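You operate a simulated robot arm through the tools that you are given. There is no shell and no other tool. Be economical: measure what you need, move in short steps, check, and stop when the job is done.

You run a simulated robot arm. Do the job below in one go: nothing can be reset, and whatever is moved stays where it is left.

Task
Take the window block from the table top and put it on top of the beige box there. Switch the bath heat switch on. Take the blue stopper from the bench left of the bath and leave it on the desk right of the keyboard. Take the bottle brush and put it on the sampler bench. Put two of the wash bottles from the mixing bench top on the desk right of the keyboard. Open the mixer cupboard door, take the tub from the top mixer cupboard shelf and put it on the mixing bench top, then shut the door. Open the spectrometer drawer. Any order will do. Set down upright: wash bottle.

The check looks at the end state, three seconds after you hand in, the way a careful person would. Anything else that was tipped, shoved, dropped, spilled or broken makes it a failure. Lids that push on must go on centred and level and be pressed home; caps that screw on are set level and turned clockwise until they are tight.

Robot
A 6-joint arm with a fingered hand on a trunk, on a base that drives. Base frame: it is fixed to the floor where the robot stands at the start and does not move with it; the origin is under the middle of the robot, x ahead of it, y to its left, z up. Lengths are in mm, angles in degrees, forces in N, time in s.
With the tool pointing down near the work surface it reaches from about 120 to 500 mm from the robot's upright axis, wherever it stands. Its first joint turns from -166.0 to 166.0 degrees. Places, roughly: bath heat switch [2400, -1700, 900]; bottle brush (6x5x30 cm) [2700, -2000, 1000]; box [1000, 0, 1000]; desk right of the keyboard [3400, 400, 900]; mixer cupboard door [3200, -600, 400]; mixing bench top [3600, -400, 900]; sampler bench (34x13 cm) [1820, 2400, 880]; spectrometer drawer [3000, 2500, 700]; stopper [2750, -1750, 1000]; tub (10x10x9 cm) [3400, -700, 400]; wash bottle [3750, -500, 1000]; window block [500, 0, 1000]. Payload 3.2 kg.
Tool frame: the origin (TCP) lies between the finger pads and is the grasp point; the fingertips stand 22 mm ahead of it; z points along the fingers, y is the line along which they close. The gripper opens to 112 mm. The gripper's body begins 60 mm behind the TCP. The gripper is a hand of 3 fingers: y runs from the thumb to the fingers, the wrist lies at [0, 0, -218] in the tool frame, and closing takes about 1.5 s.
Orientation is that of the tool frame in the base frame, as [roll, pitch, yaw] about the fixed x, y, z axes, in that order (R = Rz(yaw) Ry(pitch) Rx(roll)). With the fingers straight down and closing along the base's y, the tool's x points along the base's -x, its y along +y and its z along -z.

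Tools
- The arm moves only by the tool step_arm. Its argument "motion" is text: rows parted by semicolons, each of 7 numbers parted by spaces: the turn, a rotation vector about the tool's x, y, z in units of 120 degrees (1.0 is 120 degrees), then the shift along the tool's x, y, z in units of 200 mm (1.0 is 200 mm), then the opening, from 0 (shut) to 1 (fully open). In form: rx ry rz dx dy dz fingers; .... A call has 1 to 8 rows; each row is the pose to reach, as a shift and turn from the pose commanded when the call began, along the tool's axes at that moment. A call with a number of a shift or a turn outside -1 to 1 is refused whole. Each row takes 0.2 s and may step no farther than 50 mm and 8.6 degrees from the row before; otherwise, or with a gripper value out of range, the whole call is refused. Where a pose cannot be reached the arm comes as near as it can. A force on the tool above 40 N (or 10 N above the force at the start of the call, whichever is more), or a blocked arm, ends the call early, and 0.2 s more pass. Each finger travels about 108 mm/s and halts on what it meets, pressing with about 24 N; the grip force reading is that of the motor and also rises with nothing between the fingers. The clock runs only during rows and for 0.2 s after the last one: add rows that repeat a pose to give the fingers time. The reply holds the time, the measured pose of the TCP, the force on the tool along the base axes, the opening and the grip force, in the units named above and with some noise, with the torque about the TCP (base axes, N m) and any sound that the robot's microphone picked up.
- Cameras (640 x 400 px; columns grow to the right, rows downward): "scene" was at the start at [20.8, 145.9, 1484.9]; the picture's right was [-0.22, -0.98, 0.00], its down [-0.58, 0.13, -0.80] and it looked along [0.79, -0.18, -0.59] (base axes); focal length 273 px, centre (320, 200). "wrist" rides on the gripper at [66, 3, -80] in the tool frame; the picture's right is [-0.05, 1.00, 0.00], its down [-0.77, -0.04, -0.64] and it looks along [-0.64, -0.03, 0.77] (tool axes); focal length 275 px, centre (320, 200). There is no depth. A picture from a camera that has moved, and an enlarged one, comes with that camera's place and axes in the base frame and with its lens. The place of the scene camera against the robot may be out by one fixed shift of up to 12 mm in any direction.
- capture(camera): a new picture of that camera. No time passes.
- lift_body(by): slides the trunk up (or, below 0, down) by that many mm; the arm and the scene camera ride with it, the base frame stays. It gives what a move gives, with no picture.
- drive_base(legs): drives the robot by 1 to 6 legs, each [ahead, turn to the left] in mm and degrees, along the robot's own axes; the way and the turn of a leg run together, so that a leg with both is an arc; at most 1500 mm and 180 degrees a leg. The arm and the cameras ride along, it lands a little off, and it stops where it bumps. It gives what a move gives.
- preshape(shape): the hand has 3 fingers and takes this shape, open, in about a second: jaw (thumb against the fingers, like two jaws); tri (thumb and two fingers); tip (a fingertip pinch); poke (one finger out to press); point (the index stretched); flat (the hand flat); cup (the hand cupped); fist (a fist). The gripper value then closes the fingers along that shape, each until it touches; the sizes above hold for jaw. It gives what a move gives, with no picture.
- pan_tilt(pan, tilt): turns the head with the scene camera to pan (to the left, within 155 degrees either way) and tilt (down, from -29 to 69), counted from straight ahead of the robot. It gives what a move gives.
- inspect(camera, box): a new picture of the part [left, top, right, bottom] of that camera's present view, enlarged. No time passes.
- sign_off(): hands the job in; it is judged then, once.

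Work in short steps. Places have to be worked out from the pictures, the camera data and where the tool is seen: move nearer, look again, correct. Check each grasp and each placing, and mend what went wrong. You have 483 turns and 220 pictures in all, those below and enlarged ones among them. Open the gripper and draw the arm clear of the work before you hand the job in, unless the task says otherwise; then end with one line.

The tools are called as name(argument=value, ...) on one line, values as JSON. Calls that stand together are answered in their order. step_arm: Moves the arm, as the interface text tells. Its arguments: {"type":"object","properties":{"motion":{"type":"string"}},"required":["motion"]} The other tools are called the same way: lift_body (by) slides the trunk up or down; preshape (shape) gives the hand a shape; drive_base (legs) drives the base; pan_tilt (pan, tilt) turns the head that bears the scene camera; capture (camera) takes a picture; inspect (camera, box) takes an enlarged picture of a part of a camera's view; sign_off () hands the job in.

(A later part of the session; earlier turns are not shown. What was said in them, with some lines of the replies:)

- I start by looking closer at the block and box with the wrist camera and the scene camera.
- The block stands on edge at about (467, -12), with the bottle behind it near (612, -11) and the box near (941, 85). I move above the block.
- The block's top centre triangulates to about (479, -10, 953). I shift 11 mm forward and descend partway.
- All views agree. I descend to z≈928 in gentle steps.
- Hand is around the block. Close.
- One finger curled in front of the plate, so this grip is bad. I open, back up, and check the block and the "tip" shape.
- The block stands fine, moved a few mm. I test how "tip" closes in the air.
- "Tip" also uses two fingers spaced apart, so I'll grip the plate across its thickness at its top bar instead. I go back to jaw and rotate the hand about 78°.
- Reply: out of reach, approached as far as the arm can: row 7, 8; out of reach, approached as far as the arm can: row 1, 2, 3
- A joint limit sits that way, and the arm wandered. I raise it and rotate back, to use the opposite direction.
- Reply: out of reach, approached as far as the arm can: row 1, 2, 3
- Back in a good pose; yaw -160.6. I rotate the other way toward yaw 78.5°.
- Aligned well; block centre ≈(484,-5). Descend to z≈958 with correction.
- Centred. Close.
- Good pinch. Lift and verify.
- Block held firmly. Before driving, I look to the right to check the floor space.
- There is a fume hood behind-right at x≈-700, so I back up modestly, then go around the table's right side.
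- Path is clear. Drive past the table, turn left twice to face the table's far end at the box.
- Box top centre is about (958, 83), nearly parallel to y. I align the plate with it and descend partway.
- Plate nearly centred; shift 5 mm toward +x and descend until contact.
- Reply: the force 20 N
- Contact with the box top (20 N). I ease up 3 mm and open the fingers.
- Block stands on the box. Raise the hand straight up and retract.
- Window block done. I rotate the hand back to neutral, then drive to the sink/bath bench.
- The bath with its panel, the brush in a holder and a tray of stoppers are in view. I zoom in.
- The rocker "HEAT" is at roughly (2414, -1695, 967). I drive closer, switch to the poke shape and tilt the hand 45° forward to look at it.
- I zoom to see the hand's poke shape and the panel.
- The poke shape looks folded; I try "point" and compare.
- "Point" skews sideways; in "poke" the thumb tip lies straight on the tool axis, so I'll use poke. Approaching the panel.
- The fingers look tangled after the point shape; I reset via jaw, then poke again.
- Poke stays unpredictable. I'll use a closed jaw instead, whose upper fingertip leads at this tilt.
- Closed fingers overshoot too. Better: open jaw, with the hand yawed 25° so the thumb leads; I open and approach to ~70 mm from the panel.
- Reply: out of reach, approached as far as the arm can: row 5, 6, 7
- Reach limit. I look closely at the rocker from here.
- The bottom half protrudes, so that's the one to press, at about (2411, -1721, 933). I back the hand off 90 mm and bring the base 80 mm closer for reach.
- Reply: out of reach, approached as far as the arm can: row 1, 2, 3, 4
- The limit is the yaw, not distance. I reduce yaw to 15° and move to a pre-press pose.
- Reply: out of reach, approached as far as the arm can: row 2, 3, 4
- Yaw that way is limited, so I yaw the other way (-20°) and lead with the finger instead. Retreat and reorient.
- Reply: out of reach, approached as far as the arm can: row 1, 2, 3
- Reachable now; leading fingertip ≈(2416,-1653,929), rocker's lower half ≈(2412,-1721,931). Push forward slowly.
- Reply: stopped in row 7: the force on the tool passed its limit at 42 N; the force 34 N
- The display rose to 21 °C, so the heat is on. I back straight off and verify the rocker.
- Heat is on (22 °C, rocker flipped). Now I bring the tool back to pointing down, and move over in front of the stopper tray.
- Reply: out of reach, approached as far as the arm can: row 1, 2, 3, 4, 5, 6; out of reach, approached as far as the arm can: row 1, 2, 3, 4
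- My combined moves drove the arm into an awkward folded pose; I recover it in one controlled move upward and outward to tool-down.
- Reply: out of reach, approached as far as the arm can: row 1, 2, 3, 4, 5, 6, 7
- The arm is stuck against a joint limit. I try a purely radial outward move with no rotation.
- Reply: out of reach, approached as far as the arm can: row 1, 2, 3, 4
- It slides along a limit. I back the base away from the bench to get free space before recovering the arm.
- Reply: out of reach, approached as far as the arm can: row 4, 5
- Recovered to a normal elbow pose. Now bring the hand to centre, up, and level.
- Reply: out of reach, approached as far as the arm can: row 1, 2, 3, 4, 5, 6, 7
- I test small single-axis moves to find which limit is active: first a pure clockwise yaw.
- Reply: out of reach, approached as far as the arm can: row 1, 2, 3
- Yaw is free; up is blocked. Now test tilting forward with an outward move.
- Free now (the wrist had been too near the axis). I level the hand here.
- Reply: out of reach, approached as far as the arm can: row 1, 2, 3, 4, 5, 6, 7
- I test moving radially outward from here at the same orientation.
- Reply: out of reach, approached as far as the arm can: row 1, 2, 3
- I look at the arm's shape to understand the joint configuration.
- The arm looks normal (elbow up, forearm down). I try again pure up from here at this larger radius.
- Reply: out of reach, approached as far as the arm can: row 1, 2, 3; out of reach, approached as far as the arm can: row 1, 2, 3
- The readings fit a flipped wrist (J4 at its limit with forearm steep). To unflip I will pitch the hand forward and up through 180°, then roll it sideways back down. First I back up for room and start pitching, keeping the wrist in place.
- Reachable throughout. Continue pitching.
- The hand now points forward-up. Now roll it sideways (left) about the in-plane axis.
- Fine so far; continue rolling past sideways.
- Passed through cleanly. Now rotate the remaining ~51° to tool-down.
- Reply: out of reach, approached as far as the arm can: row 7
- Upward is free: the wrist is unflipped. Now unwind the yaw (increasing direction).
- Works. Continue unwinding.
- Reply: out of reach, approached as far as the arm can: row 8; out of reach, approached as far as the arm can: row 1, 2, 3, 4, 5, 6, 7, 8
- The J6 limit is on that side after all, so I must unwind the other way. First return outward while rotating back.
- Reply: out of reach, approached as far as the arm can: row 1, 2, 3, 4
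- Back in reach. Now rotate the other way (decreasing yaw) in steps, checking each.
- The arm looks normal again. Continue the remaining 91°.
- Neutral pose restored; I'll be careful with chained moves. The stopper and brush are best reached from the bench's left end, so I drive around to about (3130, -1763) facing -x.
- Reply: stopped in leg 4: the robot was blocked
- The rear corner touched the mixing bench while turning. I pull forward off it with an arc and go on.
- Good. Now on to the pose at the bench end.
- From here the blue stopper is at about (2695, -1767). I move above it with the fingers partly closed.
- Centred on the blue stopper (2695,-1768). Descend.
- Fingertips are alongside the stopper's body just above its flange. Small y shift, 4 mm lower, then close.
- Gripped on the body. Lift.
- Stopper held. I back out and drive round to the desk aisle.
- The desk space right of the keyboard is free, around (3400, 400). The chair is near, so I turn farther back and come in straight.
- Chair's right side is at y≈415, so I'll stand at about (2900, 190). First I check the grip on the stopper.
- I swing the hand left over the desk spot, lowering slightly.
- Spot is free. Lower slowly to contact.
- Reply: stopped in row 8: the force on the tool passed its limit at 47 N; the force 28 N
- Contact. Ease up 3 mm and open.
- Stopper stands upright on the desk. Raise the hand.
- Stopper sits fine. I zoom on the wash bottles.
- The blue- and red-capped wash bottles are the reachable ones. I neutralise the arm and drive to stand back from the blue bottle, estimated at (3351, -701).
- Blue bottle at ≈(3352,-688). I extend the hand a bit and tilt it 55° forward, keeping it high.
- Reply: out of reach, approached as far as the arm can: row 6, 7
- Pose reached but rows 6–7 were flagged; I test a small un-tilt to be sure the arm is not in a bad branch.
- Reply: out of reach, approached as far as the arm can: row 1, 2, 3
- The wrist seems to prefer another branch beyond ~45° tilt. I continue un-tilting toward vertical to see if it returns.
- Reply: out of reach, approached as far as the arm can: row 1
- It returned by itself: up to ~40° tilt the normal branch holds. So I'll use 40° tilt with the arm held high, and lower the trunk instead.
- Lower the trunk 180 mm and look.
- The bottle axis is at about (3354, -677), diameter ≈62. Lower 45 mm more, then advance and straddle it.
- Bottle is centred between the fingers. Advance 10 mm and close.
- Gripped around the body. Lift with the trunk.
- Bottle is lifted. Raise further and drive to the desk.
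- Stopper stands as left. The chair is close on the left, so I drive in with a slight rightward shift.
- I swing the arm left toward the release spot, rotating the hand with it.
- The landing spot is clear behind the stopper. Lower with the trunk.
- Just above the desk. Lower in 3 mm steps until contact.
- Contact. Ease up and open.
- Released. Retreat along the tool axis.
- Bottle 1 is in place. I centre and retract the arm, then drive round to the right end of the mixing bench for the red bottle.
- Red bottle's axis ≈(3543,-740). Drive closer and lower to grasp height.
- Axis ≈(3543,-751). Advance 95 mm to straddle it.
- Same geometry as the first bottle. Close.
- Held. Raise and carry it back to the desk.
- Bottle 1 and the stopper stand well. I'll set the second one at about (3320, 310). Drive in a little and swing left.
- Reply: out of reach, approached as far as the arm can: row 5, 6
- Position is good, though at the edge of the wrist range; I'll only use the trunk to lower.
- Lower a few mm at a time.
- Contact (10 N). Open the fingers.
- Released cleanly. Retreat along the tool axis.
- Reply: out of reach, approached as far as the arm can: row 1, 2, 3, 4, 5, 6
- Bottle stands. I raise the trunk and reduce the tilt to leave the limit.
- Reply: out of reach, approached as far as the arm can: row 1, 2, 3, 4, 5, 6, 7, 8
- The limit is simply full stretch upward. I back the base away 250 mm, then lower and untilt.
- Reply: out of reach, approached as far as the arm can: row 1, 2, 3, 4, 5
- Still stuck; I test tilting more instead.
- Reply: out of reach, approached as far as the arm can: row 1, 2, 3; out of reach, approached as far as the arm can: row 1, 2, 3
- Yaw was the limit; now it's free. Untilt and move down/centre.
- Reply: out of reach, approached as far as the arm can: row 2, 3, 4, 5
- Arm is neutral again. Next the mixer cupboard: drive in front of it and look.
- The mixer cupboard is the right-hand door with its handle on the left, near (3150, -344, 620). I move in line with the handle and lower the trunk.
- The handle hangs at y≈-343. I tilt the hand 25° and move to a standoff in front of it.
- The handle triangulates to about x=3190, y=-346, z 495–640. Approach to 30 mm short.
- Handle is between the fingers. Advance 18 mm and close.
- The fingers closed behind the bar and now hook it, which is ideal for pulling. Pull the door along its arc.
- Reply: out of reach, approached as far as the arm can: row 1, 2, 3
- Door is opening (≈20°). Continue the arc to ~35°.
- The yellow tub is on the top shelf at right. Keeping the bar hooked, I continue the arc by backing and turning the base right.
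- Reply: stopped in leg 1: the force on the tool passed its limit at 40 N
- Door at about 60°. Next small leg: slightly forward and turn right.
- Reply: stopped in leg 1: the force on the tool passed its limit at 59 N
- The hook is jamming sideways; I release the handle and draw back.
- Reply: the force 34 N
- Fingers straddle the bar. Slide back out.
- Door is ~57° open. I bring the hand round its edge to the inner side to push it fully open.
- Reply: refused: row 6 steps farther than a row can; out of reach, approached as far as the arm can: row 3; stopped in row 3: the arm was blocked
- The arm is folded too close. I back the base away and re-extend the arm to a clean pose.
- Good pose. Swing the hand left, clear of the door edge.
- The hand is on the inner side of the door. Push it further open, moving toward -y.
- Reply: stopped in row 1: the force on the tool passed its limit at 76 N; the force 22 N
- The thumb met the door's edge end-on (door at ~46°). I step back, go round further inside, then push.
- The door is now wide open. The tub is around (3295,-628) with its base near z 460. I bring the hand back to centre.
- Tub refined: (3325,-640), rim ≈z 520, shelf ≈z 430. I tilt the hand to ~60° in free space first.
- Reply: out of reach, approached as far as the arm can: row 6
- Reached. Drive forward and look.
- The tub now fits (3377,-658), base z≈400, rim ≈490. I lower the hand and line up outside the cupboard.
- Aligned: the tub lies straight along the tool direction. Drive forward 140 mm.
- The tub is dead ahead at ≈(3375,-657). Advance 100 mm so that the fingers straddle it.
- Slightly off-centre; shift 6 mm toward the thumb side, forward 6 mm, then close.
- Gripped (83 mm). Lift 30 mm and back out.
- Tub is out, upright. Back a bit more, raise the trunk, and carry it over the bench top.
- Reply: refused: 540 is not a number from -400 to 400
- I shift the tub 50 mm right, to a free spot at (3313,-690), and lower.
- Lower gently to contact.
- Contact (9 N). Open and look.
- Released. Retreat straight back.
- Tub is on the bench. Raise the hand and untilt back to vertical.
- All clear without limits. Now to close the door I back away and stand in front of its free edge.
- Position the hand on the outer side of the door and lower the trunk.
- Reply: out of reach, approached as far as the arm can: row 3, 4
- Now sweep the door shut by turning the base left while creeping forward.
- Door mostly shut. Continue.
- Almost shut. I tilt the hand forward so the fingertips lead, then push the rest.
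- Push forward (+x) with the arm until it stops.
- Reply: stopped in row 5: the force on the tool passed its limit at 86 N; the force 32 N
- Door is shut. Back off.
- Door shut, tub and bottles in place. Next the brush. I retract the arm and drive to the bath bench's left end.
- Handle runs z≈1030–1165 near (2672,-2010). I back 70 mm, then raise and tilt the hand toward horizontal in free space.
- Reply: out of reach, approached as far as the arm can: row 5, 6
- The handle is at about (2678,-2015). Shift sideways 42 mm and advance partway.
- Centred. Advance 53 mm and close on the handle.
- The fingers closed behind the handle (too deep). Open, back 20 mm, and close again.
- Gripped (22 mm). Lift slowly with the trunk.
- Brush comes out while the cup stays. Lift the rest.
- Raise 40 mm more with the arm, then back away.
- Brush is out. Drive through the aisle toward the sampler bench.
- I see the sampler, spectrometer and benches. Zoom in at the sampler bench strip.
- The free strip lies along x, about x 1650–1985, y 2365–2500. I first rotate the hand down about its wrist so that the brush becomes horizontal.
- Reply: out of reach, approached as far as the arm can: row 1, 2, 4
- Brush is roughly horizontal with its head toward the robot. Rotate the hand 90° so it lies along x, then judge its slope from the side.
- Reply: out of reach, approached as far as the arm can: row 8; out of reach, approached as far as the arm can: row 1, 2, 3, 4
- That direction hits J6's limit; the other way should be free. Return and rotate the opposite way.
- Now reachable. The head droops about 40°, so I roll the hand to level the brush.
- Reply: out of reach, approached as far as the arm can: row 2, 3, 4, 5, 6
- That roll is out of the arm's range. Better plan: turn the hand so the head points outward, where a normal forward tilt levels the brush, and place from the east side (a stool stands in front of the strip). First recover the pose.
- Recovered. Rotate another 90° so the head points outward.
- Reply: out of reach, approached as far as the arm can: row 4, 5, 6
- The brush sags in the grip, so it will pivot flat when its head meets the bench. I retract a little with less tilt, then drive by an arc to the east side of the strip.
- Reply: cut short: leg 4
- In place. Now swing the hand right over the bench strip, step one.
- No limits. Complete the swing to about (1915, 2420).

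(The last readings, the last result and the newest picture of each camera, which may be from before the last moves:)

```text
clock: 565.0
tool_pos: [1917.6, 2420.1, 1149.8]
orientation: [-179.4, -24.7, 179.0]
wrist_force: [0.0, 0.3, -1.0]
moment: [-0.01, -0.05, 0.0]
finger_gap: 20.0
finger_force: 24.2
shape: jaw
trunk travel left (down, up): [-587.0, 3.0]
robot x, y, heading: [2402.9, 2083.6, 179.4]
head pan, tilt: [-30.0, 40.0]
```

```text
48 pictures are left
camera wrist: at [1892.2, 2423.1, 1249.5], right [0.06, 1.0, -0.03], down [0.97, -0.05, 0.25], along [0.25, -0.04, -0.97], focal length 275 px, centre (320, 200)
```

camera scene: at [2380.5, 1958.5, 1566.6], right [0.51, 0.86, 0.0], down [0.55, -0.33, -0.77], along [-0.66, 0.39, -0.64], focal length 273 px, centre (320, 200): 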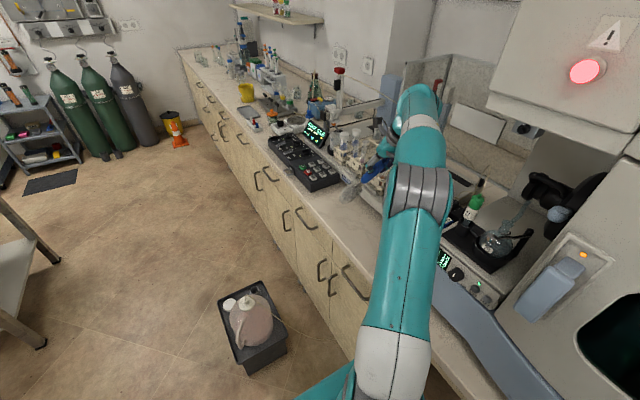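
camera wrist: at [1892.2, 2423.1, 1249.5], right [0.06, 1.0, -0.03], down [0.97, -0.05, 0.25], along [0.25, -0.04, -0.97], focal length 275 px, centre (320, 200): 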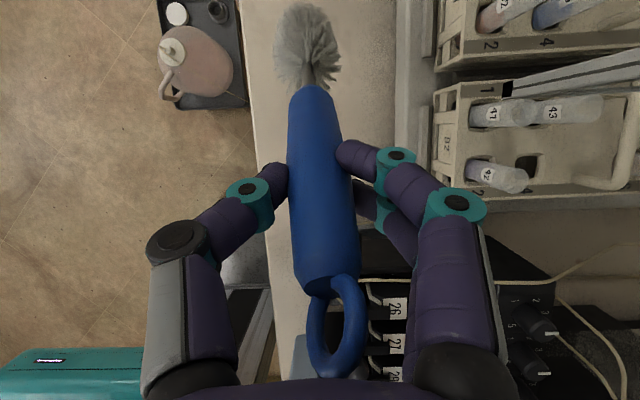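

The brush is centred over the free strip. Lower the trunk toward contact of the brush head.

lift_body(by=-110)

pan_tilt(pan=-32, tilt=38)

inspect(camera="scene", box=[240, 80, 460, 260])

capture(camera="wrist")

```text
clock: 566.5
tool_pos: [1918.3, 2419.8, 1037.8]
orientation: [-179.3, -24.9, 179.0]
wrist_force: [-0.5, 0.3, 0.9]
moment: [-0.07, 0.23, 0.04]
finger_gap: 20.5
finger_force: 24.2
shape: jaw
trunk travel left (down, up): [-477.0, 113.0]
robot x, y, heading: [2399.9, 2081.4, 179.4]
head pan, tilt: [-30.0, 40.0]
```

```text
clock: 567.1
tool_pos: [1918.8, 2419.9, 1037.2]
orientation: [-179.4, -24.8, 179.1]
wrist_force: [-0.1, -0.2, 1.2]
moment: [-0.05, 0.26, 0.0]
finger_gap: 20.0
finger_force: 23.7
shape: jaw
trunk travel left (down, up): [-477.0, 113.0]
robot x, y, heading: [2401.8, 2078.6, 179.4]
head pan, tilt: [-32.0, 38.0]
```

```text
2.22 times, centred on (350, 170) of scene
camera zoom: at [2381.2, 1961.6, 1459.5], right [0.54, 0.84, 0.0], down [0.52, -0.33, -0.79], along [-0.66, 0.43, -0.62], focal length 608 px, centre (253, 267)
```

zoom: 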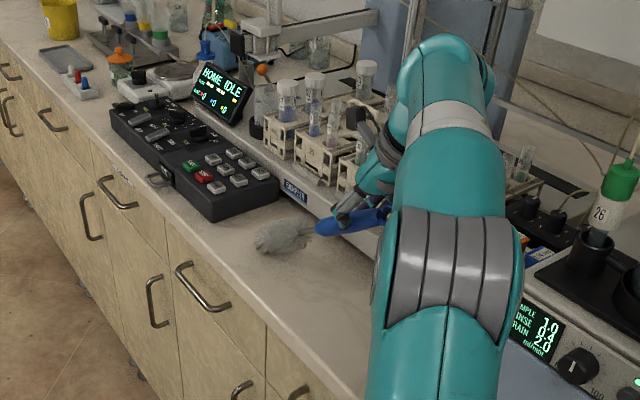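

```text
46 pictures are left
camera wrist: at [1892.3, 2423.0, 1139.6], right [0.06, 1.0, -0.03], down [0.97, -0.05, 0.25], along [0.25, -0.04, -0.97], focal length 275 px, centre (320, 200)
```

wrist: 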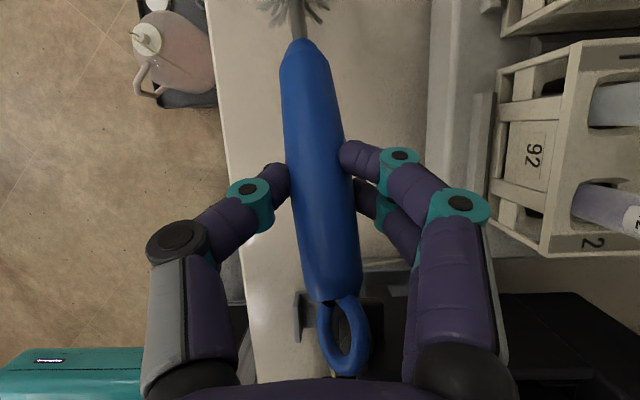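

The head is touching and pivoting as hoped. Continue lowering gently.

lift_body(by=-50)

lift_body(by=-40)

inspect(camera="scene", box=[240, 80, 460, 260])

capture(camera="wrist")

```text
clock: 568.0
tool_pos: [1918.6, 2421.0, 987.9]
orientation: [-179.4, -24.9, 179.0]
wrist_force: [0.1, 0.0, 1.0]
moment: [-0.07, 0.31, -0.01]
finger_gap: 20.1
finger_force: 23.5
shape: jaw
trunk travel left (down, up): [-427.0, 163.0]
robot x, y, heading: [2400.2, 2076.6, 179.2]
head pan, tilt: [-32.0, 38.0]
```

```text
clock: 568.8
tool_pos: [1917.9, 2419.7, 948.5]
orientation: [-179.5, -24.9, 179.0]
wrist_force: [-0.4, 0.6, 0.7]
moment: [-0.04, 0.26, 0.04]
finger_gap: 20.3
finger_force: 24.3
shape: jaw
trunk travel left (down, up): [-387.0, 203.0]
robot x, y, heading: [2401.4, 2082.4, 179.1]
head pan, tilt: [-32.0, 38.0]
```

```text
2.22 times, centred on (350, 170) of scene
camera zoom: at [2381.3, 1961.6, 1369.5], right [0.54, 0.84, 0.0], down [0.52, -0.33, -0.79], along [-0.66, 0.43, -0.62], focal length 608 px, centre (253, 267)
```

zoom: 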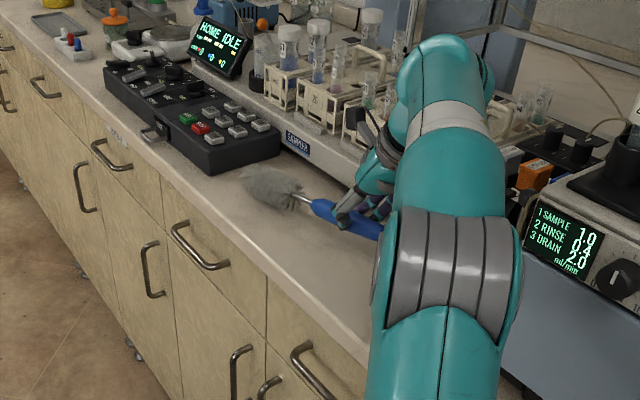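

```text
44 pictures are left
camera wrist: at [1892.4, 2422.9, 1049.6], right [0.06, 1.0, -0.03], down [0.97, -0.05, 0.25], along [0.25, -0.04, -0.97], focal length 275 px, centre (320, 200)
```

wrist: 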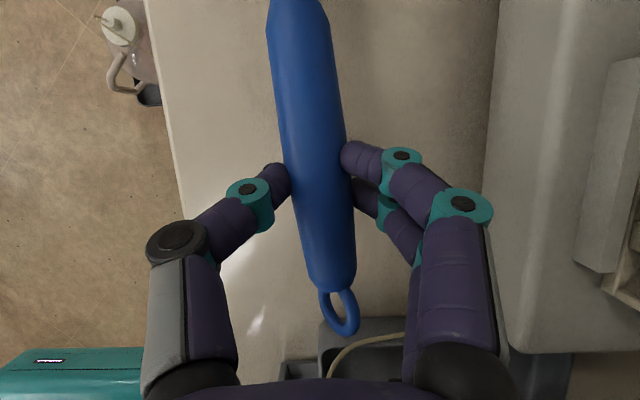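

Nearly flat. Lower further in small steps.

lift_body(by=-20)

lift_body(by=-8)

```text
clock: 569.5
tool_pos: [1918.1, 2420.1, 928.4]
orientation: [-179.4, -24.9, 179.0]
wrist_force: [0.2, 0.2, 0.9]
moment: [-0.02, 0.27, 0.01]
finger_gap: 20.5
finger_force: 23.9
shape: jaw
trunk travel left (down, up): [-367.0, 223.0]
robot x, y, heading: [2399.8, 2082.6, 179.0]
head pan, tilt: [-32.0, 38.0]
```

```text
clock: 570.1
tool_pos: [1917.3, 2419.1, 920.7]
orientation: [-179.4, -24.9, 179.1]
wrist_force: [1.1, -0.3, 3.9]
moment: [-0.02, 0.3, -0.02]
finger_gap: 20.6
finger_force: 23.8
shape: jaw
trunk travel left (down, up): [-359.0, 231.0]
robot x, y, heading: [2399.2, 2082.2, 179.5]
head pan, tilt: [-32.0, 38.0]
```

lift_body(by=-3)

capture(camera="wrist")

inspect(camera="scene", box=[280, 100, 400, 200])

```text
clock: 570.6
tool_pos: [1918.3, 2419.4, 917.9]
orientation: [-179.4, -25.0, 178.9]
wrist_force: [-2.3, -1.2, 7.3]
moment: [0.24, -0.38, -0.15]
finger_gap: 20.1
finger_force: 23.9
shape: jaw
trunk travel left (down, up): [-356.0, 234.0]
robot x, y, heading: [2403.1, 2084.0, 179.2]
head pan, tilt: [-32.0, 38.0]
```

```text
43 pictures are left
camera wrist: at [1892.2, 2422.1, 1019.2], right [0.05, 1.0, -0.03], down [0.97, -0.05, 0.25], along [0.25, -0.04, -0.97], focal length 275 px, centre (320, 200)
```

wrist: 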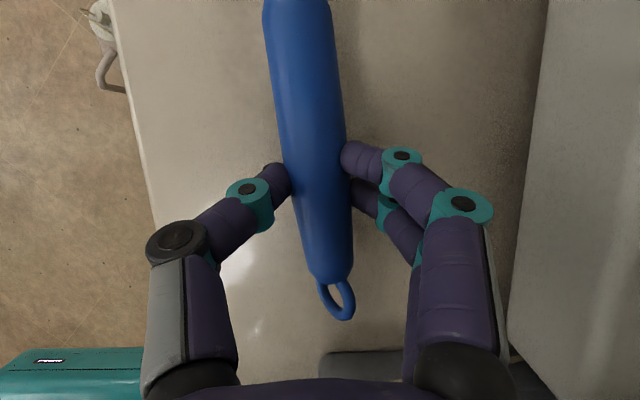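

```text
4.00 times, centred on (340, 150) of scene
camera zoom: at [2381.3, 1960.9, 1338.5], right [0.54, 0.84, 0.0], down [0.52, -0.33, -0.79], along [-0.66, 0.43, -0.62], focal length 1094 px, centre (240, 400)
```

zoom: 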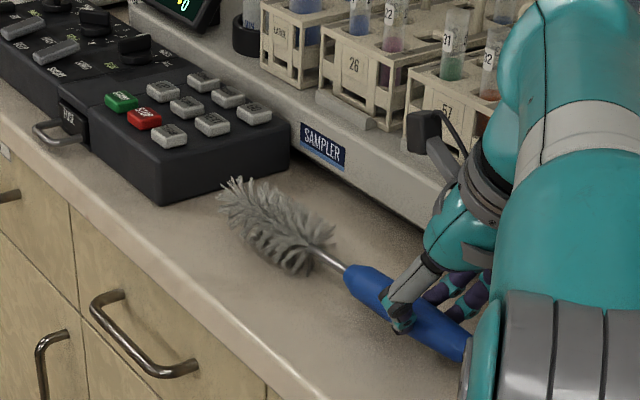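

The brush lies flat on the strip, clear of keypad and sampler. Release with a modest opening.

step_arm(motion="0 0 0 0 0 0 0.22; 0 0 0 0 0 0 0.28; 0 0 0 0 0 0 0.35; 0 0 0 0 0 0 0.42; 0 0 0 0 0 0 0.42")

capture(camera="wrist")

```text
clock: 571.8
tool_pos: [1917.7, 2419.6, 918.5]
orientation: [-179.4, -24.8, 179.1]
wrist_force: [-2.5, -4.5, 1.6]
moment: [0.56, -0.47, -0.38]
finger_gap: 46.5
finger_force: 0.0
shape: jaw
trunk travel left (down, up): [-356.0, 234.0]
robot x, y, heading: [2399.3, 2082.2, 179.5]
head pan, tilt: [-32.0, 38.0]
```

```text
41 pictures are left
camera wrist: at [1891.9, 2422.2, 1018.4], right [0.06, 1.0, -0.03], down [0.97, -0.05, 0.25], along [0.25, -0.04, -0.97], focal length 275 px, centre (320, 200)
```

wrist: 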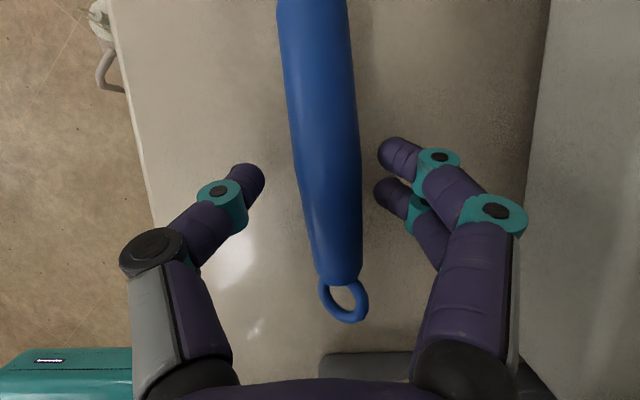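

Released. Raise straight up.

lift_body(by=200)

inspect(camera="scene", box=[240, 120, 460, 300])

```text
clock: 574.0
tool_pos: [1917.4, 2419.9, 1117.7]
orientation: [-179.4, -24.9, 179.1]
wrist_force: [0.1, -0.1, 0.0]
moment: [0.0, 0.0, 0.04]
finger_gap: 46.5
finger_force: 0.1
shape: jaw
trunk travel left (down, up): [-556.0, 34.0]
robot x, y, heading: [2402.2, 2081.0, 179.3]
head pan, tilt: [-32.0, 38.0]
```

```text
2.22 times, centred on (350, 210) of scene
camera zoom: at [2381.0, 1961.7, 1538.5], right [0.54, 0.84, 0.0], down [0.52, -0.33, -0.79], along [-0.66, 0.43, -0.62], focal length 608 px, centre (253, 178)
```

zoom: 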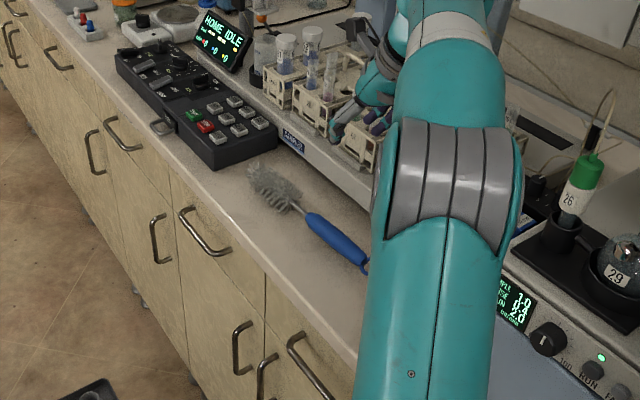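

Brush done. Retract the arm from over the bench in reverse.

step_arm(motion="0 0 0 -0.05 -0.2 -0.02 0.4; 0 0 0 -0.1 -0.4 -0.04 0.4; 0 0 0 -0.15 -0.6 -0.06 0.4; 0 0 0 -0.2 -0.8 -0.08 0.4; 0 0 0 -0.25 -1 -0.1 0.4; 0 0 0 -0.25 -1 -0.1 0.4")

step_arm(motion="0 -0.05 0 -0.05 -0.12 -0.02 0.5; 0 -0.1 0 -0.1 -0.25 -0.04 0.6; 0 -0.15 0 -0.15 -0.4 -0.06 0.8; 0 -0.207 0 -0.2 -0.55 -0.08 1; 0 -0.207 0 -0.2 -0.55 -0.08 1")

```text
clock: 575.4
tool_pos: [1970.5, 2220.1, 1116.9]
orientation: [-179.4, -24.8, 179.0]
wrist_force: [0.3, 0.1, 0.2]
moment: [0.02, 0.0, 0.01]
finger_gap: 45.1
finger_force: 0.1
shape: jaw
trunk travel left (down, up): [-556.0, 34.0]
robot x, y, heading: [2402.9, 2081.0, 179.3]
head pan, tilt: [-32.0, 38.0]
```

```text
clock: 576.5
tool_pos: [2010.8, 2108.6, 1114.6]
orientation: [-179.3, 0.2, 179.2]
wrist_force: [-0.9, -0.8, -0.3]
moment: [0.01, -0.01, 0.0]
finger_gap: 112.0
finger_force: 0.0
shape: jaw
trunk travel left (down, up): [-556.0, 34.0]
robot x, y, heading: [2398.6, 2083.4, 179.2]
head pan, tilt: [-32.0, 38.0]
```

step_arm(motion="0 0 0.07 0 0 0 1; 0 0 0.14 0 0 0 1; 0 0 0.21 0 0 0 1; 0 0 0.28 0 0 0 1; 0 0 0.35 0 0 0 1; 0 0 0.42 0 0 0 1; 0 0 0.49 0 0 0 1; 0 0 0.56 0 0 0 1")

step_arm(motion="0 0 0.07 0 0 0 1; 0 0 0.14 0 0 0 1; 0 0 0.19 0 0 0 1; 0 0 0.19 0 0 0 1")

drive_base(legs=[[-597, -90]])

pan_tilt(pan=-15, tilt=40)

capture(camera="scene")

```text
clock: 578.4
tool_pos: [2010.7, 2107.8, 1114.8]
orientation: [-179.8, 0.5, 111.9]
wrist_force: [0.7, 0.2, 0.1]
moment: [0.0, 0.01, 0.01]
finger_gap: 111.7
finger_force: 0.1
shape: jaw
trunk travel left (down, up): [-556.0, 34.0]
robot x, y, heading: [2398.2, 2083.8, 179.4]
head pan, tilt: [-32.0, 38.0]
```

```text
clock: 579.4
tool_pos: [2010.1, 2108.6, 1114.5]
orientation: [180.0, 0.6, 89.2]
wrist_force: [-1.0, -0.3, 0.3]
moment: [0.01, -0.01, 0.01]
finger_gap: 111.8
finger_force: 0.0
shape: jaw
trunk travel left (down, up): [-556.0, 34.0]
robot x, y, heading: [2400.4, 2088.0, 179.4]
head pan, tilt: [-32.0, 38.0]
```

```text
clock: 581.6
tool_pos: [2289.6, 2249.2, 1116.5]
orientation: [-178.8, 1.4, 56.9]
wrist_force: [-12.7, -6.2, 1.1]
moment: [0.59, -1.22, 0.46]
finger_gap: 111.9
finger_force: 0.0
shape: jaw
trunk travel left (down, up): [-556.0, 34.0]
robot x, y, heading: [2612.7, 2017.4, 145.9]
head pan, tilt: [-32.0, 38.0]
stopped in leg 1: the force on the tool passed its limit at 160 N (the readings are from after the stop); the commanded pose is now the measured one
```

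```text
clock: 582.4
tool_pos: [2289.7, 2249.8, 1116.2]
orientation: [-178.8, 1.3, 56.9]
wrist_force: [-13.4, -5.4, 2.5]
moment: [0.64, -1.42, 0.59]
finger_gap: 111.9
finger_force: 0.1
shape: jaw
trunk travel left (down, up): [-556.0, 34.0]
robot x, y, heading: [2610.3, 2015.8, 145.8]
head pan, tilt: [-15.0, 40.0]
```

```text
39 pictures are left
camera scene: at [2502.8, 1907.6, 1535.2], right [0.76, 0.65, 0.0], down [0.42, -0.49, -0.77], along [-0.5, 0.58, -0.64], focal length 273 px, centre (320, 200)
```

scene: 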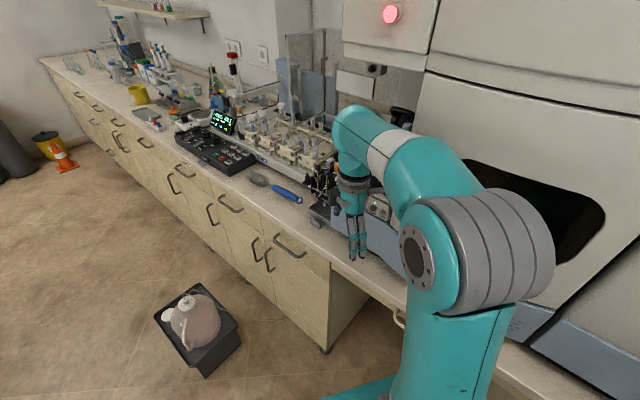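

The hand bumped something at the spectrometer during the arc. I move it straight away from contact and check.

step_arm(motion="0 0 0 -0.1 0.02 0 1; 0 0 0 -0.2 0.04 0 1; 0 0 0 -0.3 0.06 0 1; 0 0 0 -0.417 0.09 0 1; 0 0 0 -0.417 0.09 0 1")

capture(camera="wrist")

inspect(camera="scene", box=[220, 100, 440, 290])

```text
clock: 583.6
tool_pos: [2262.3, 2172.3, 1119.6]
orientation: [-178.7, 1.4, 56.8]
wrist_force: [0.4, -0.2, 0.7]
moment: [0.0, 0.0, -0.01]
finger_gap: 112.1
finger_force: 0.0
shape: jaw
trunk travel left (down, up): [-556.0, 34.0]
robot x, y, heading: [2608.8, 2015.2, 145.6]
head pan, tilt: [-15.0, 40.0]
```

```text
38 pictures are left
camera wrist: at [2303.6, 2224.3, 1198.6], right [0.81, -0.59, -0.02], down [-0.43, -0.62, 0.66], along [-0.4, -0.52, -0.75], focal length 275 px, centre (320, 200)
```

wrist: 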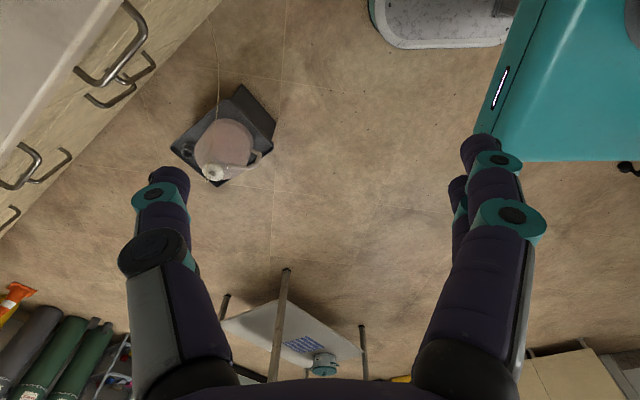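

```text
2.11 times, centred on (330, 195) of scene
camera zoom: at [2506.0, 1909.1, 1535.6], right [0.76, 0.65, 0.0], down [0.42, -0.49, -0.77], along [-0.5, 0.58, -0.64], focal length 576 px, centre (299, 210)
```

zoom: 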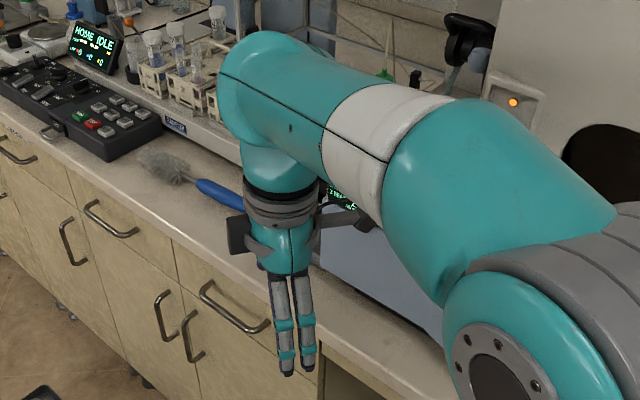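

Nothing seems displaced. Resume the reverse arc with the hand now well clear.

drive_base(legs=[[-369, -55.6]])

pan_tilt(pan=-5, tilt=35)

capture(camera="scene")

```text
clock: 586.4
tool_pos: [2707.7, 2077.6, 1120.2]
orientation: [-178.8, 1.4, 1.0]
wrist_force: [0.7, 0.3, 0.4]
moment: [-0.02, -0.01, -0.03]
finger_gap: 112.1
finger_force: 0.0
shape: jaw
trunk travel left (down, up): [-556.0, 34.0]
robot x, y, heading: [2777.0, 1708.3, 89.9]
head pan, tilt: [-15.0, 40.0]
```

```text
clock: 587.2
tool_pos: [2706.9, 2078.7, 1119.8]
orientation: [-178.8, 1.4, 0.9]
wrist_force: [0.9, 0.4, -1.3]
moment: [-0.03, 0.03, 0.02]
finger_gap: 112.1
finger_force: 0.1
shape: jaw
trunk travel left (down, up): [-556.0, 34.0]
robot x, y, heading: [2777.2, 1705.7, 90.2]
head pan, tilt: [-5.0, 35.0]
```

```text
36 pictures are left
camera scene: at [2613.2, 1729.9, 1543.1], right [1.0, -0.09, 0.0], down [-0.05, -0.57, -0.82], along [0.07, 0.82, -0.57], focal length 273 px, centre (320, 200)
```

scene: 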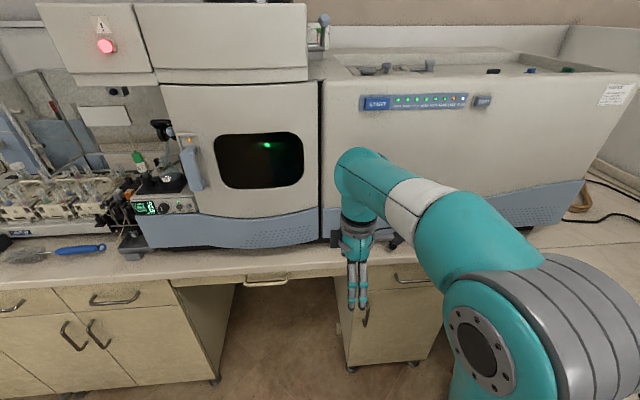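

The spectrometer is unharmed. The drawer handle is near (3005, 2350, 755). I move the hand right, then tilt it forward (rolled so it closes vertically on the horizontal bar).

step_arm(motion="0 0 0 0.2 -0.08 0 1; 0 0 0 0.4 -0.16 0 1; 0 0 0 0.6 -0.24 0 1; 0 0 0 0.8 -0.32 0 1; 0 0 0 0.965 -0.4 0 1; 0 0 0 0.965 -0.4 0 1")

step_arm(motion="0.07 0 0 0 0 0 1; 0.14 0 0 0 0 0 1; 0.21 0 0 0 0 0 1; 0.28 0 0 0 0 0 1; 0.35 0 0 0 0 0 1; 0.42 0 0 0 0 0 1; 0.49 0 0 0 0 0 1; 0.5 0 0 0 0 0 1")

```text
clock: 588.6
tool_pos: [2898.9, 2160.6, 1116.0]
orientation: [-178.8, 1.4, 1.0]
wrist_force: [-0.4, -1.9, 0.0]
moment: [0.01, 0.03, 0.0]
finger_gap: 111.5
finger_force: 0.1
shape: jaw
trunk travel left (down, up): [-556.0, 34.0]
robot x, y, heading: [2777.9, 1701.5, 90.1]
head pan, tilt: [-5.0, 35.0]
```

```text
clock: 590.4
tool_pos: [2898.5, 2161.4, 1116.1]
orientation: [-118.7, 1.4, 1.1]
wrist_force: [0.3, -0.1, -0.8]
moment: [0.02, -0.03, -0.01]
finger_gap: 111.9
finger_force: 0.0
shape: jaw
trunk travel left (down, up): [-556.0, 34.0]
robot x, y, heading: [2768.2, 1707.0, 89.9]
head pan, tilt: [-5.0, 35.0]
```

All reachable. Lower the trunk to the handle's height and look.

lift_body(by=-345)

capture(camera="wrist")

capture(camera="scene")

```text
clock: 593.7
tool_pos: [2898.5, 2162.8, 772.0]
orientation: [-118.8, 1.4, 0.9]
wrist_force: [1.2, -0.5, 0.2]
moment: [-0.01, 0.0, -0.03]
finger_gap: 111.7
finger_force: 0.2
shape: jaw
trunk travel left (down, up): [-211.0, 379.0]
robot x, y, heading: [2770.4, 1703.4, 89.9]
head pan, tilt: [-5.0, 35.0]
```

```text
35 pictures are left
camera wrist: at [2967.9, 2089.6, 806.1], right [-0.06, -0.48, -0.87], down [-0.75, -0.55, 0.36], along [-0.66, 0.68, -0.33], focal length 275 px, centre (320, 200)
```

wrist: 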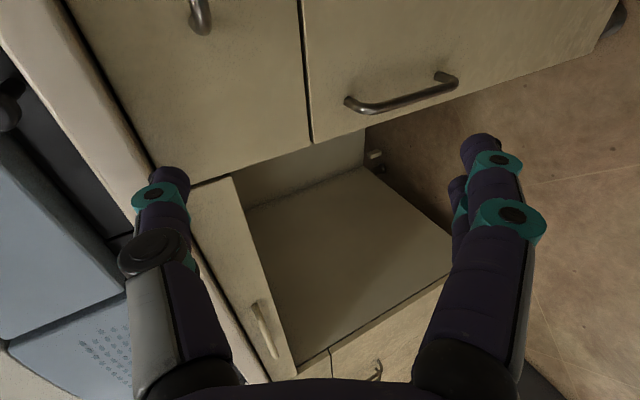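

```text
34 pictures are left
camera scene: at [2613.2, 1729.9, 1198.1], right [1.0, -0.09, 0.0], down [-0.05, -0.57, -0.82], along [0.07, 0.82, -0.57], focal length 273 px, centre (320, 200)
```

scene: 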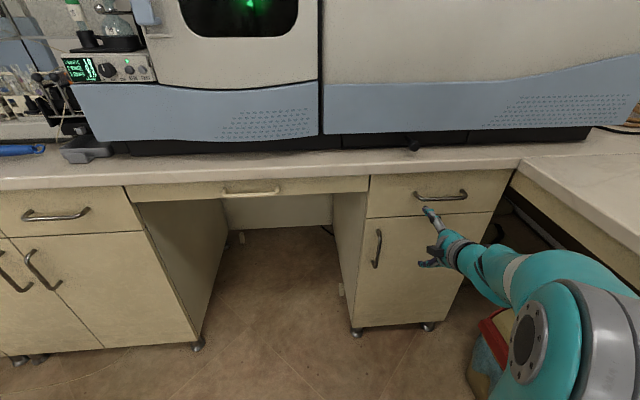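

Handle's bar: x 2940–3106, y≈2362, z≈757. I align the hand with its centre and pitch a bit flatter.

step_arm(motion="0.03 0 0 0.15 0.01 0.01 0.8; 0.06 0 0 0.3 0.03 0.02 0.6; 0.09 0 0 0.45 0.05 0.03 0.6; 0.125 0 0 0.625 0.066 0.036 0.6; 0.125 0 0 0.625 0.066 0.036 0.6")

drive_base(legs=[[120, 0]])

capture(camera="wrist")

capture(camera="scene")

```text
clock: 594.9
tool_pos: [3024.1, 2162.2, 752.8]
orientation: [-103.7, 1.4, 1.0]
wrist_force: [1.0, 0.6, 1.4]
moment: [-0.01, -0.01, 0.0]
finger_gap: 67.4
finger_force: 0.0
shape: jaw
trunk travel left (down, up): [-211.0, 379.0]
robot x, y, heading: [2773.9, 1706.2, 90.1]
head pan, tilt: [-5.0, 35.0]
```

```text
clock: 596.2
tool_pos: [3023.1, 2281.5, 752.4]
orientation: [-103.9, 1.5, 0.9]
wrist_force: [0.1, -0.9, 1.0]
moment: [0.01, 0.0, 0.02]
finger_gap: 67.7
finger_force: 0.0
shape: jaw
trunk travel left (down, up): [-211.0, 379.0]
robot x, y, heading: [2776.6, 1821.6, 90.4]
head pan, tilt: [-5.0, 35.0]
```

```text
33 pictures are left
camera wrist: at [3092.1, 2203.4, 767.9], right [-0.07, -0.24, -0.97], down [-0.76, -0.62, 0.21], along [-0.65, 0.75, -0.14], focal length 275 px, centre (320, 200)
```

wrist: 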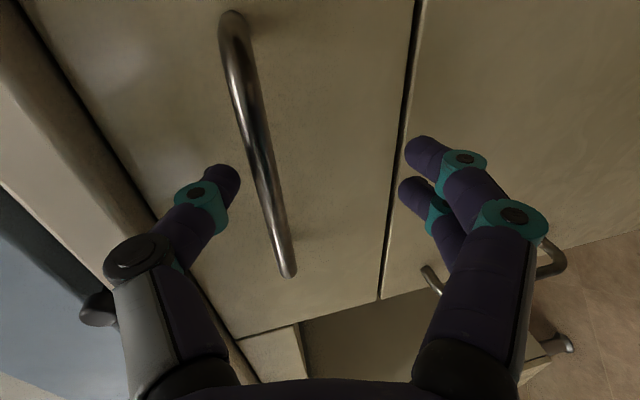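

```text
32 pictures are left
camera scene: at [2613.1, 1849.3, 1198.1], right [1.0, -0.09, 0.0], down [-0.05, -0.57, -0.82], along [0.07, 0.82, -0.57], focal length 273 px, centre (320, 200)
```

scene: 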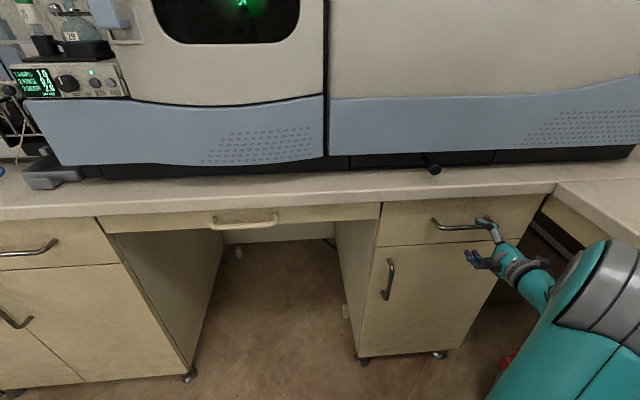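

Wrist view places the bar at z≈774, y≈2335. Raise 20 mm and advance so the bar enters the grip, then close.

step_arm(motion="0 0 0 -0.05 -0.1 0.05 0.6; 0 0 0 -0.09 -0.15 0.12 0.6; 0 0 0 -0.09 -0.168 0.2 0.6; 0 0 0 -0.09 -0.168 0.265 0.6; 0 0 0 -0.09 -0.168 0.265 0.6")

capture(camera="wrist")

```text
clock: 596.9
tool_pos: [3007.0, 2315.0, 780.1]
orientation: [-103.5, 1.3, 0.9]
wrist_force: [-8.5, -39.7, 6.0]
moment: [1.57, -0.33, 0.09]
finger_gap: 63.5
finger_force: 0.1
shape: jaw
trunk travel left (down, up): [-211.0, 379.0]
robot x, y, heading: [2775.0, 1821.8, 89.8]
head pan, tilt: [-5.0, 35.0]
stopped in row 3: the force on the tool passed its limit at 50 N (the readings are from after the stop); the commanded pose is now the measured one
```

```text
31 pictures are left
camera wrist: at [3074.6, 2237.0, 794.6], right [-0.06, -0.23, -0.97], down [-0.76, -0.62, 0.2], along [-0.65, 0.75, -0.14], focal length 275 px, centre (320, 200)
```

wrist: 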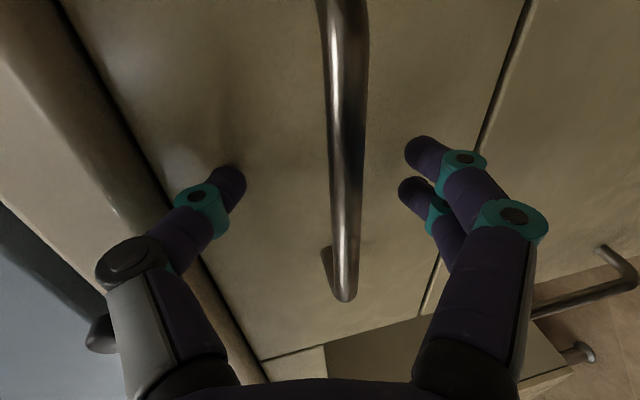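

The thumb tip touches the drawer front; the bar is between thumb and fingers. Back 4 mm and close.

step_arm(motion="0 0 0 0 0.02 -0.02 0.6; 0 0 0 0 0.03 -0.025 0.45; 0 0 0 0 0.03 -0.025 0.3; 0 0 0 0 0.03 -0.025 0.15; 0 0 0 0 0.03 -0.025 0; 0 0 0 0 0.03 -0.025 0; 0 0 0 0 0.03 -0.025 0")

capture(camera="wrist")

```text
clock: 598.5
tool_pos: [3006.8, 2316.3, 771.7]
orientation: [-103.7, 1.2, 0.9]
wrist_force: [-0.1, 3.9, 1.8]
moment: [-0.06, 0.0, -0.02]
finger_gap: 0.0
finger_force: 24.2
shape: jaw
trunk travel left (down, up): [-211.0, 379.0]
robot x, y, heading: [2773.6, 1825.0, 90.1]
head pan, tilt: [-5.0, 35.0]
```

```text
30 pictures are left
camera wrist: at [3075.0, 2235.6, 787.4], right [-0.07, -0.24, -0.97], down [-0.76, -0.62, 0.2], along [-0.65, 0.75, -0.14], focal length 275 px, centre (320, 200)
```

wrist: 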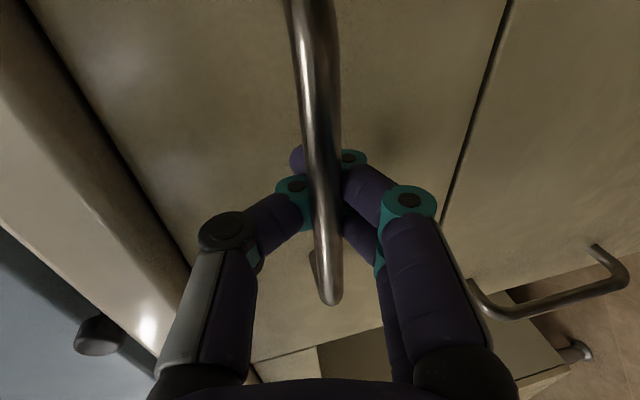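

Fingers hook the bar. Pull the drawer by backing the base straight.

drive_base(legs=[[-120, 0]])

capture(camera="scene")

```text
clock: 599.8
tool_pos: [3007.1, 2193.1, 772.6]
orientation: [-103.8, 1.4, 0.9]
wrist_force: [-0.8, -0.3, -2.2]
moment: [0.03, -0.04, -0.01]
finger_gap: 0.0
finger_force: 24.1
shape: jaw
trunk travel left (down, up): [-211.0, 379.0]
robot x, y, heading: [2772.0, 1703.1, 90.3]
head pan, tilt: [-5.0, 35.0]
```

```text
29 pictures are left
camera scene: at [2613.1, 1728.8, 1198.1], right [1.0, -0.09, 0.0], down [-0.05, -0.57, -0.82], along [0.07, 0.82, -0.57], focal length 273 px, centre (320, 200)
```

scene: 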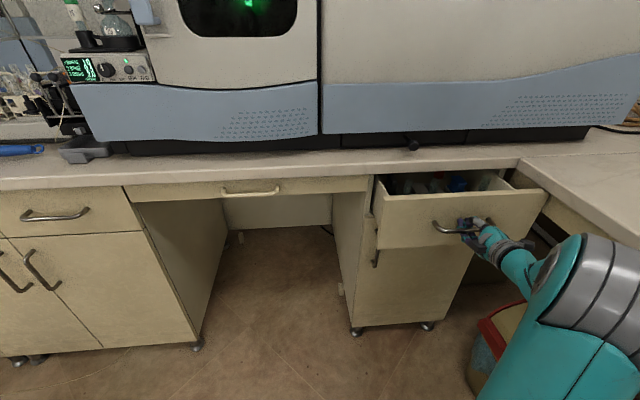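

The drawer slides out. Pull 150 mm more.

drive_base(legs=[[-150, 0]])

capture(camera="scene")

```text
clock: 601.1
tool_pos: [3007.3, 2042.8, 772.1]
orientation: [-103.9, 1.4, 0.9]
wrist_force: [-0.1, -0.4, -1.2]
moment: [0.02, 0.0, 0.0]
finger_gap: 0.1
finger_force: 23.7
shape: jaw
trunk travel left (down, up): [-211.0, 379.0]
robot x, y, heading: [2773.2, 1552.0, 90.1]
head pan, tilt: [-5.0, 35.0]
```

```text
28 pictures are left
camera scene: at [2612.9, 1578.9, 1198.1], right [1.0, -0.09, 0.0], down [-0.05, -0.57, -0.82], along [0.07, 0.82, -0.57], focal length 273 px, centre (320, 200)
```

scene: 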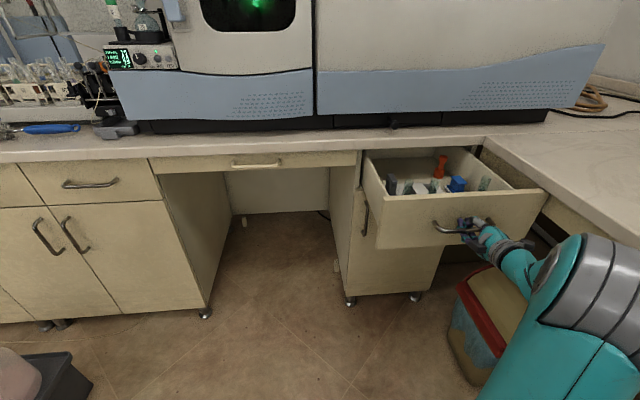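

Well open; pull a little more to be sure.

drive_base(legs=[[-50, 0]])

```text
clock: 602.1
tool_pos: [3006.7, 1993.6, 772.0]
orientation: [-103.8, 1.4, 0.7]
wrist_force: [0.3, 0.0, -3.1]
moment: [0.03, -0.04, 0.01]
finger_gap: 0.0
finger_force: 23.8
shape: jaw
trunk travel left (down, up): [-211.0, 379.0]
robot x, y, heading: [2773.3, 1499.6, 90.2]
head pan, tilt: [-5.0, 35.0]
```

Enough. Open the fingers and back off.

step_arm(motion="0 0 0 0 0 0 0.2; 0 0 0 0 0 0 0.4; 0 0 0 0 0 0 0.6; 0 0 0 0 0 0 0.6; 0 0 0 0 0 0 0.6")

capture(camera="wrist")

```text
clock: 603.3
tool_pos: [3006.3, 1992.9, 771.1]
orientation: [-103.8, 1.4, 0.9]
wrist_force: [0.1, 0.9, 0.9]
moment: [0.0, -0.01, -0.01]
finger_gap: 66.7
finger_force: 0.0
shape: jaw
trunk travel left (down, up): [-211.0, 379.0]
robot x, y, heading: [2775.3, 1500.4, 89.8]
head pan, tilt: [-5.0, 35.0]
```

```text
27 pictures are left
camera wrist: at [3074.8, 1914.0, 787.1], right [-0.07, -0.24, -0.97], down [-0.76, -0.62, 0.2], along [-0.65, 0.75, -0.14], focal length 275 px, centre (320, 200)
```

wrist: 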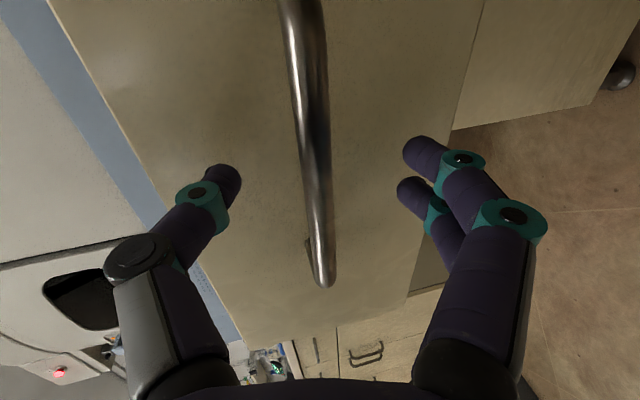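

The bar is free. Back away 250 mm and view everything.

drive_base(legs=[[-250, 0]])

lift_body(by=330)

capture(camera="scene")

```text
clock: 605.1
tool_pos: [3005.8, 1744.4, 771.6]
orientation: [-103.8, 1.4, 0.9]
wrist_force: [0.2, 0.7, -0.2]
moment: [0.05, 0.02, 0.0]
finger_gap: 66.4
finger_force: 0.1
shape: jaw
trunk travel left (down, up): [-211.0, 379.0]
robot x, y, heading: [2773.0, 1249.8, 89.9]
head pan, tilt: [-5.0, 35.0]
```

```text
clock: 608.3
tool_pos: [3006.3, 1744.1, 1102.1]
orientation: [-103.8, 1.3, 0.9]
wrist_force: [0.6, -0.3, 0.1]
moment: [0.02, -0.02, -0.02]
finger_gap: 67.0
finger_force: 0.1
shape: jaw
trunk travel left (down, up): [-541.0, 49.0]
robot x, y, heading: [2772.0, 1251.1, 89.9]
head pan, tilt: [-5.0, 35.0]
```

```text
26 pictures are left
camera scene: at [2612.2, 1279.7, 1528.1], right [1.0, -0.09, 0.0], down [-0.05, -0.57, -0.82], along [0.07, 0.82, -0.57], focal length 273 px, centre (320, 200)
```

scene: 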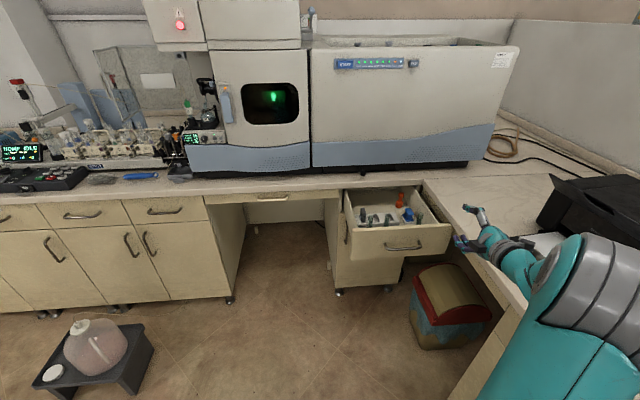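

The drawer is open. Final checks: I look toward the desk and back toward the table.

drive_base(legs=[[-250, 0]])

pan_tilt(pan=-135, tilt=25)

capture(camera="scene")

pan_tilt(pan=115, tilt=20)

capture(camera="scene")

```text
clock: 610.1
tool_pos: [3005.2, 1494.6, 1103.2]
orientation: [-103.7, 1.3, 0.8]
wrist_force: [0.2, -0.6, -0.6]
moment: [0.03, 0.01, -0.04]
finger_gap: 66.8
finger_force: 0.1
shape: jaw
trunk travel left (down, up): [-541.0, 49.0]
robot x, y, heading: [2775.1, 1001.3, 89.7]
head pan, tilt: [-5.0, 35.0]
```

```text
clock: 612.3
tool_pos: [3006.2, 1494.0, 1101.9]
orientation: [-103.9, 1.4, 0.8]
wrist_force: [-0.5, -0.7, -0.2]
moment: [0.0, -0.01, 0.03]
finger_gap: 66.6
finger_force: 0.0
shape: jaw
trunk travel left (down, up): [-541.0, 49.0]
robot x, y, heading: [2771.2, 1001.8, 89.7]
head pan, tilt: [-135.0, 25.0]
```

```text
25 pictures are left
camera scene: at [2668.5, 877.6, 1543.9], right [-0.71, -0.7, 0.0], down [-0.3, 0.3, -0.91], along [0.64, -0.64, -0.42], focal length 273 px, centre (320, 200)
```

scene: 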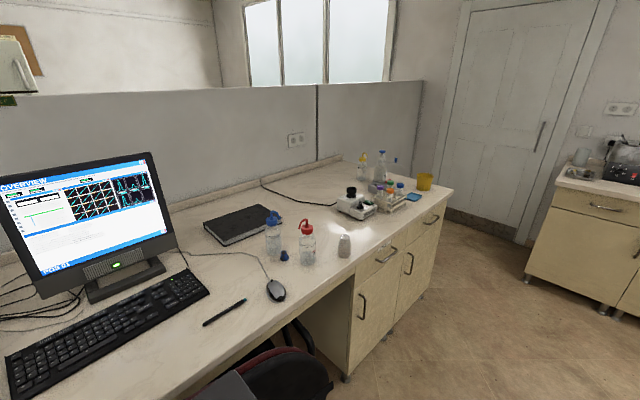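

```text
clock: 615.8
tool_pos: [3007.0, 1495.2, 1101.4]
orientation: [-103.8, 1.3, 0.8]
wrist_force: [-0.1, 0.6, -0.2]
moment: [-0.02, 0.03, -0.01]
finger_gap: 66.9
finger_force: 0.0
shape: jaw
trunk travel left (down, up): [-541.0, 49.0]
robot x, y, heading: [2769.1, 1006.4, 90.0]
head pan, tilt: [115.0, 20.0]
```

```text
24 pictures are left
camera scene: at [2519.0, 903.9, 1552.0], right [-0.42, 0.91, 0.0], down [0.31, 0.14, -0.94], along [-0.85, -0.39, -0.34], focal length 273 px, centre (320, 200)
```

scene: 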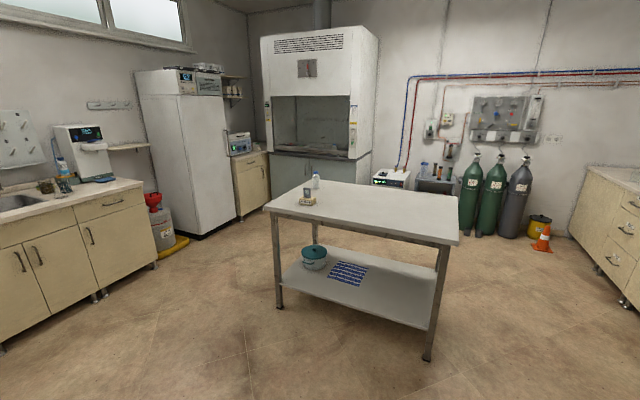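

Everything is in place: block on the box, bottles and stopper on the desk, tub on the mixing bench, door shut, drawer open. I open the gripper fully and hand in.

step_arm(motion="0 0 0 0 0 0 0.8; 0 0 0 0 0 0 1; 0 0 0 0 0 0 1")

sign_off()

```text
clock: 616.6
tool_pos: [3006.2, 1494.4, 1102.9]
orientation: [-103.8, 1.5, 0.8]
wrist_force: [-0.3, -0.3, -0.4]
moment: [0.03, -0.04, -0.02]
finger_gap: 111.9
finger_force: 0.1
shape: jaw
trunk travel left (down, up): [-541.0, 49.0]
robot x, y, heading: [2773.1, 998.8, 89.8]
head pan, tilt: [115.0, 20.0]
```

```text
The job is handed in.
```

All seven tasks are done and the job is handed in; the hand bumped the spectrometer once (160 N), which looked unmoved afterwards in the pictures.
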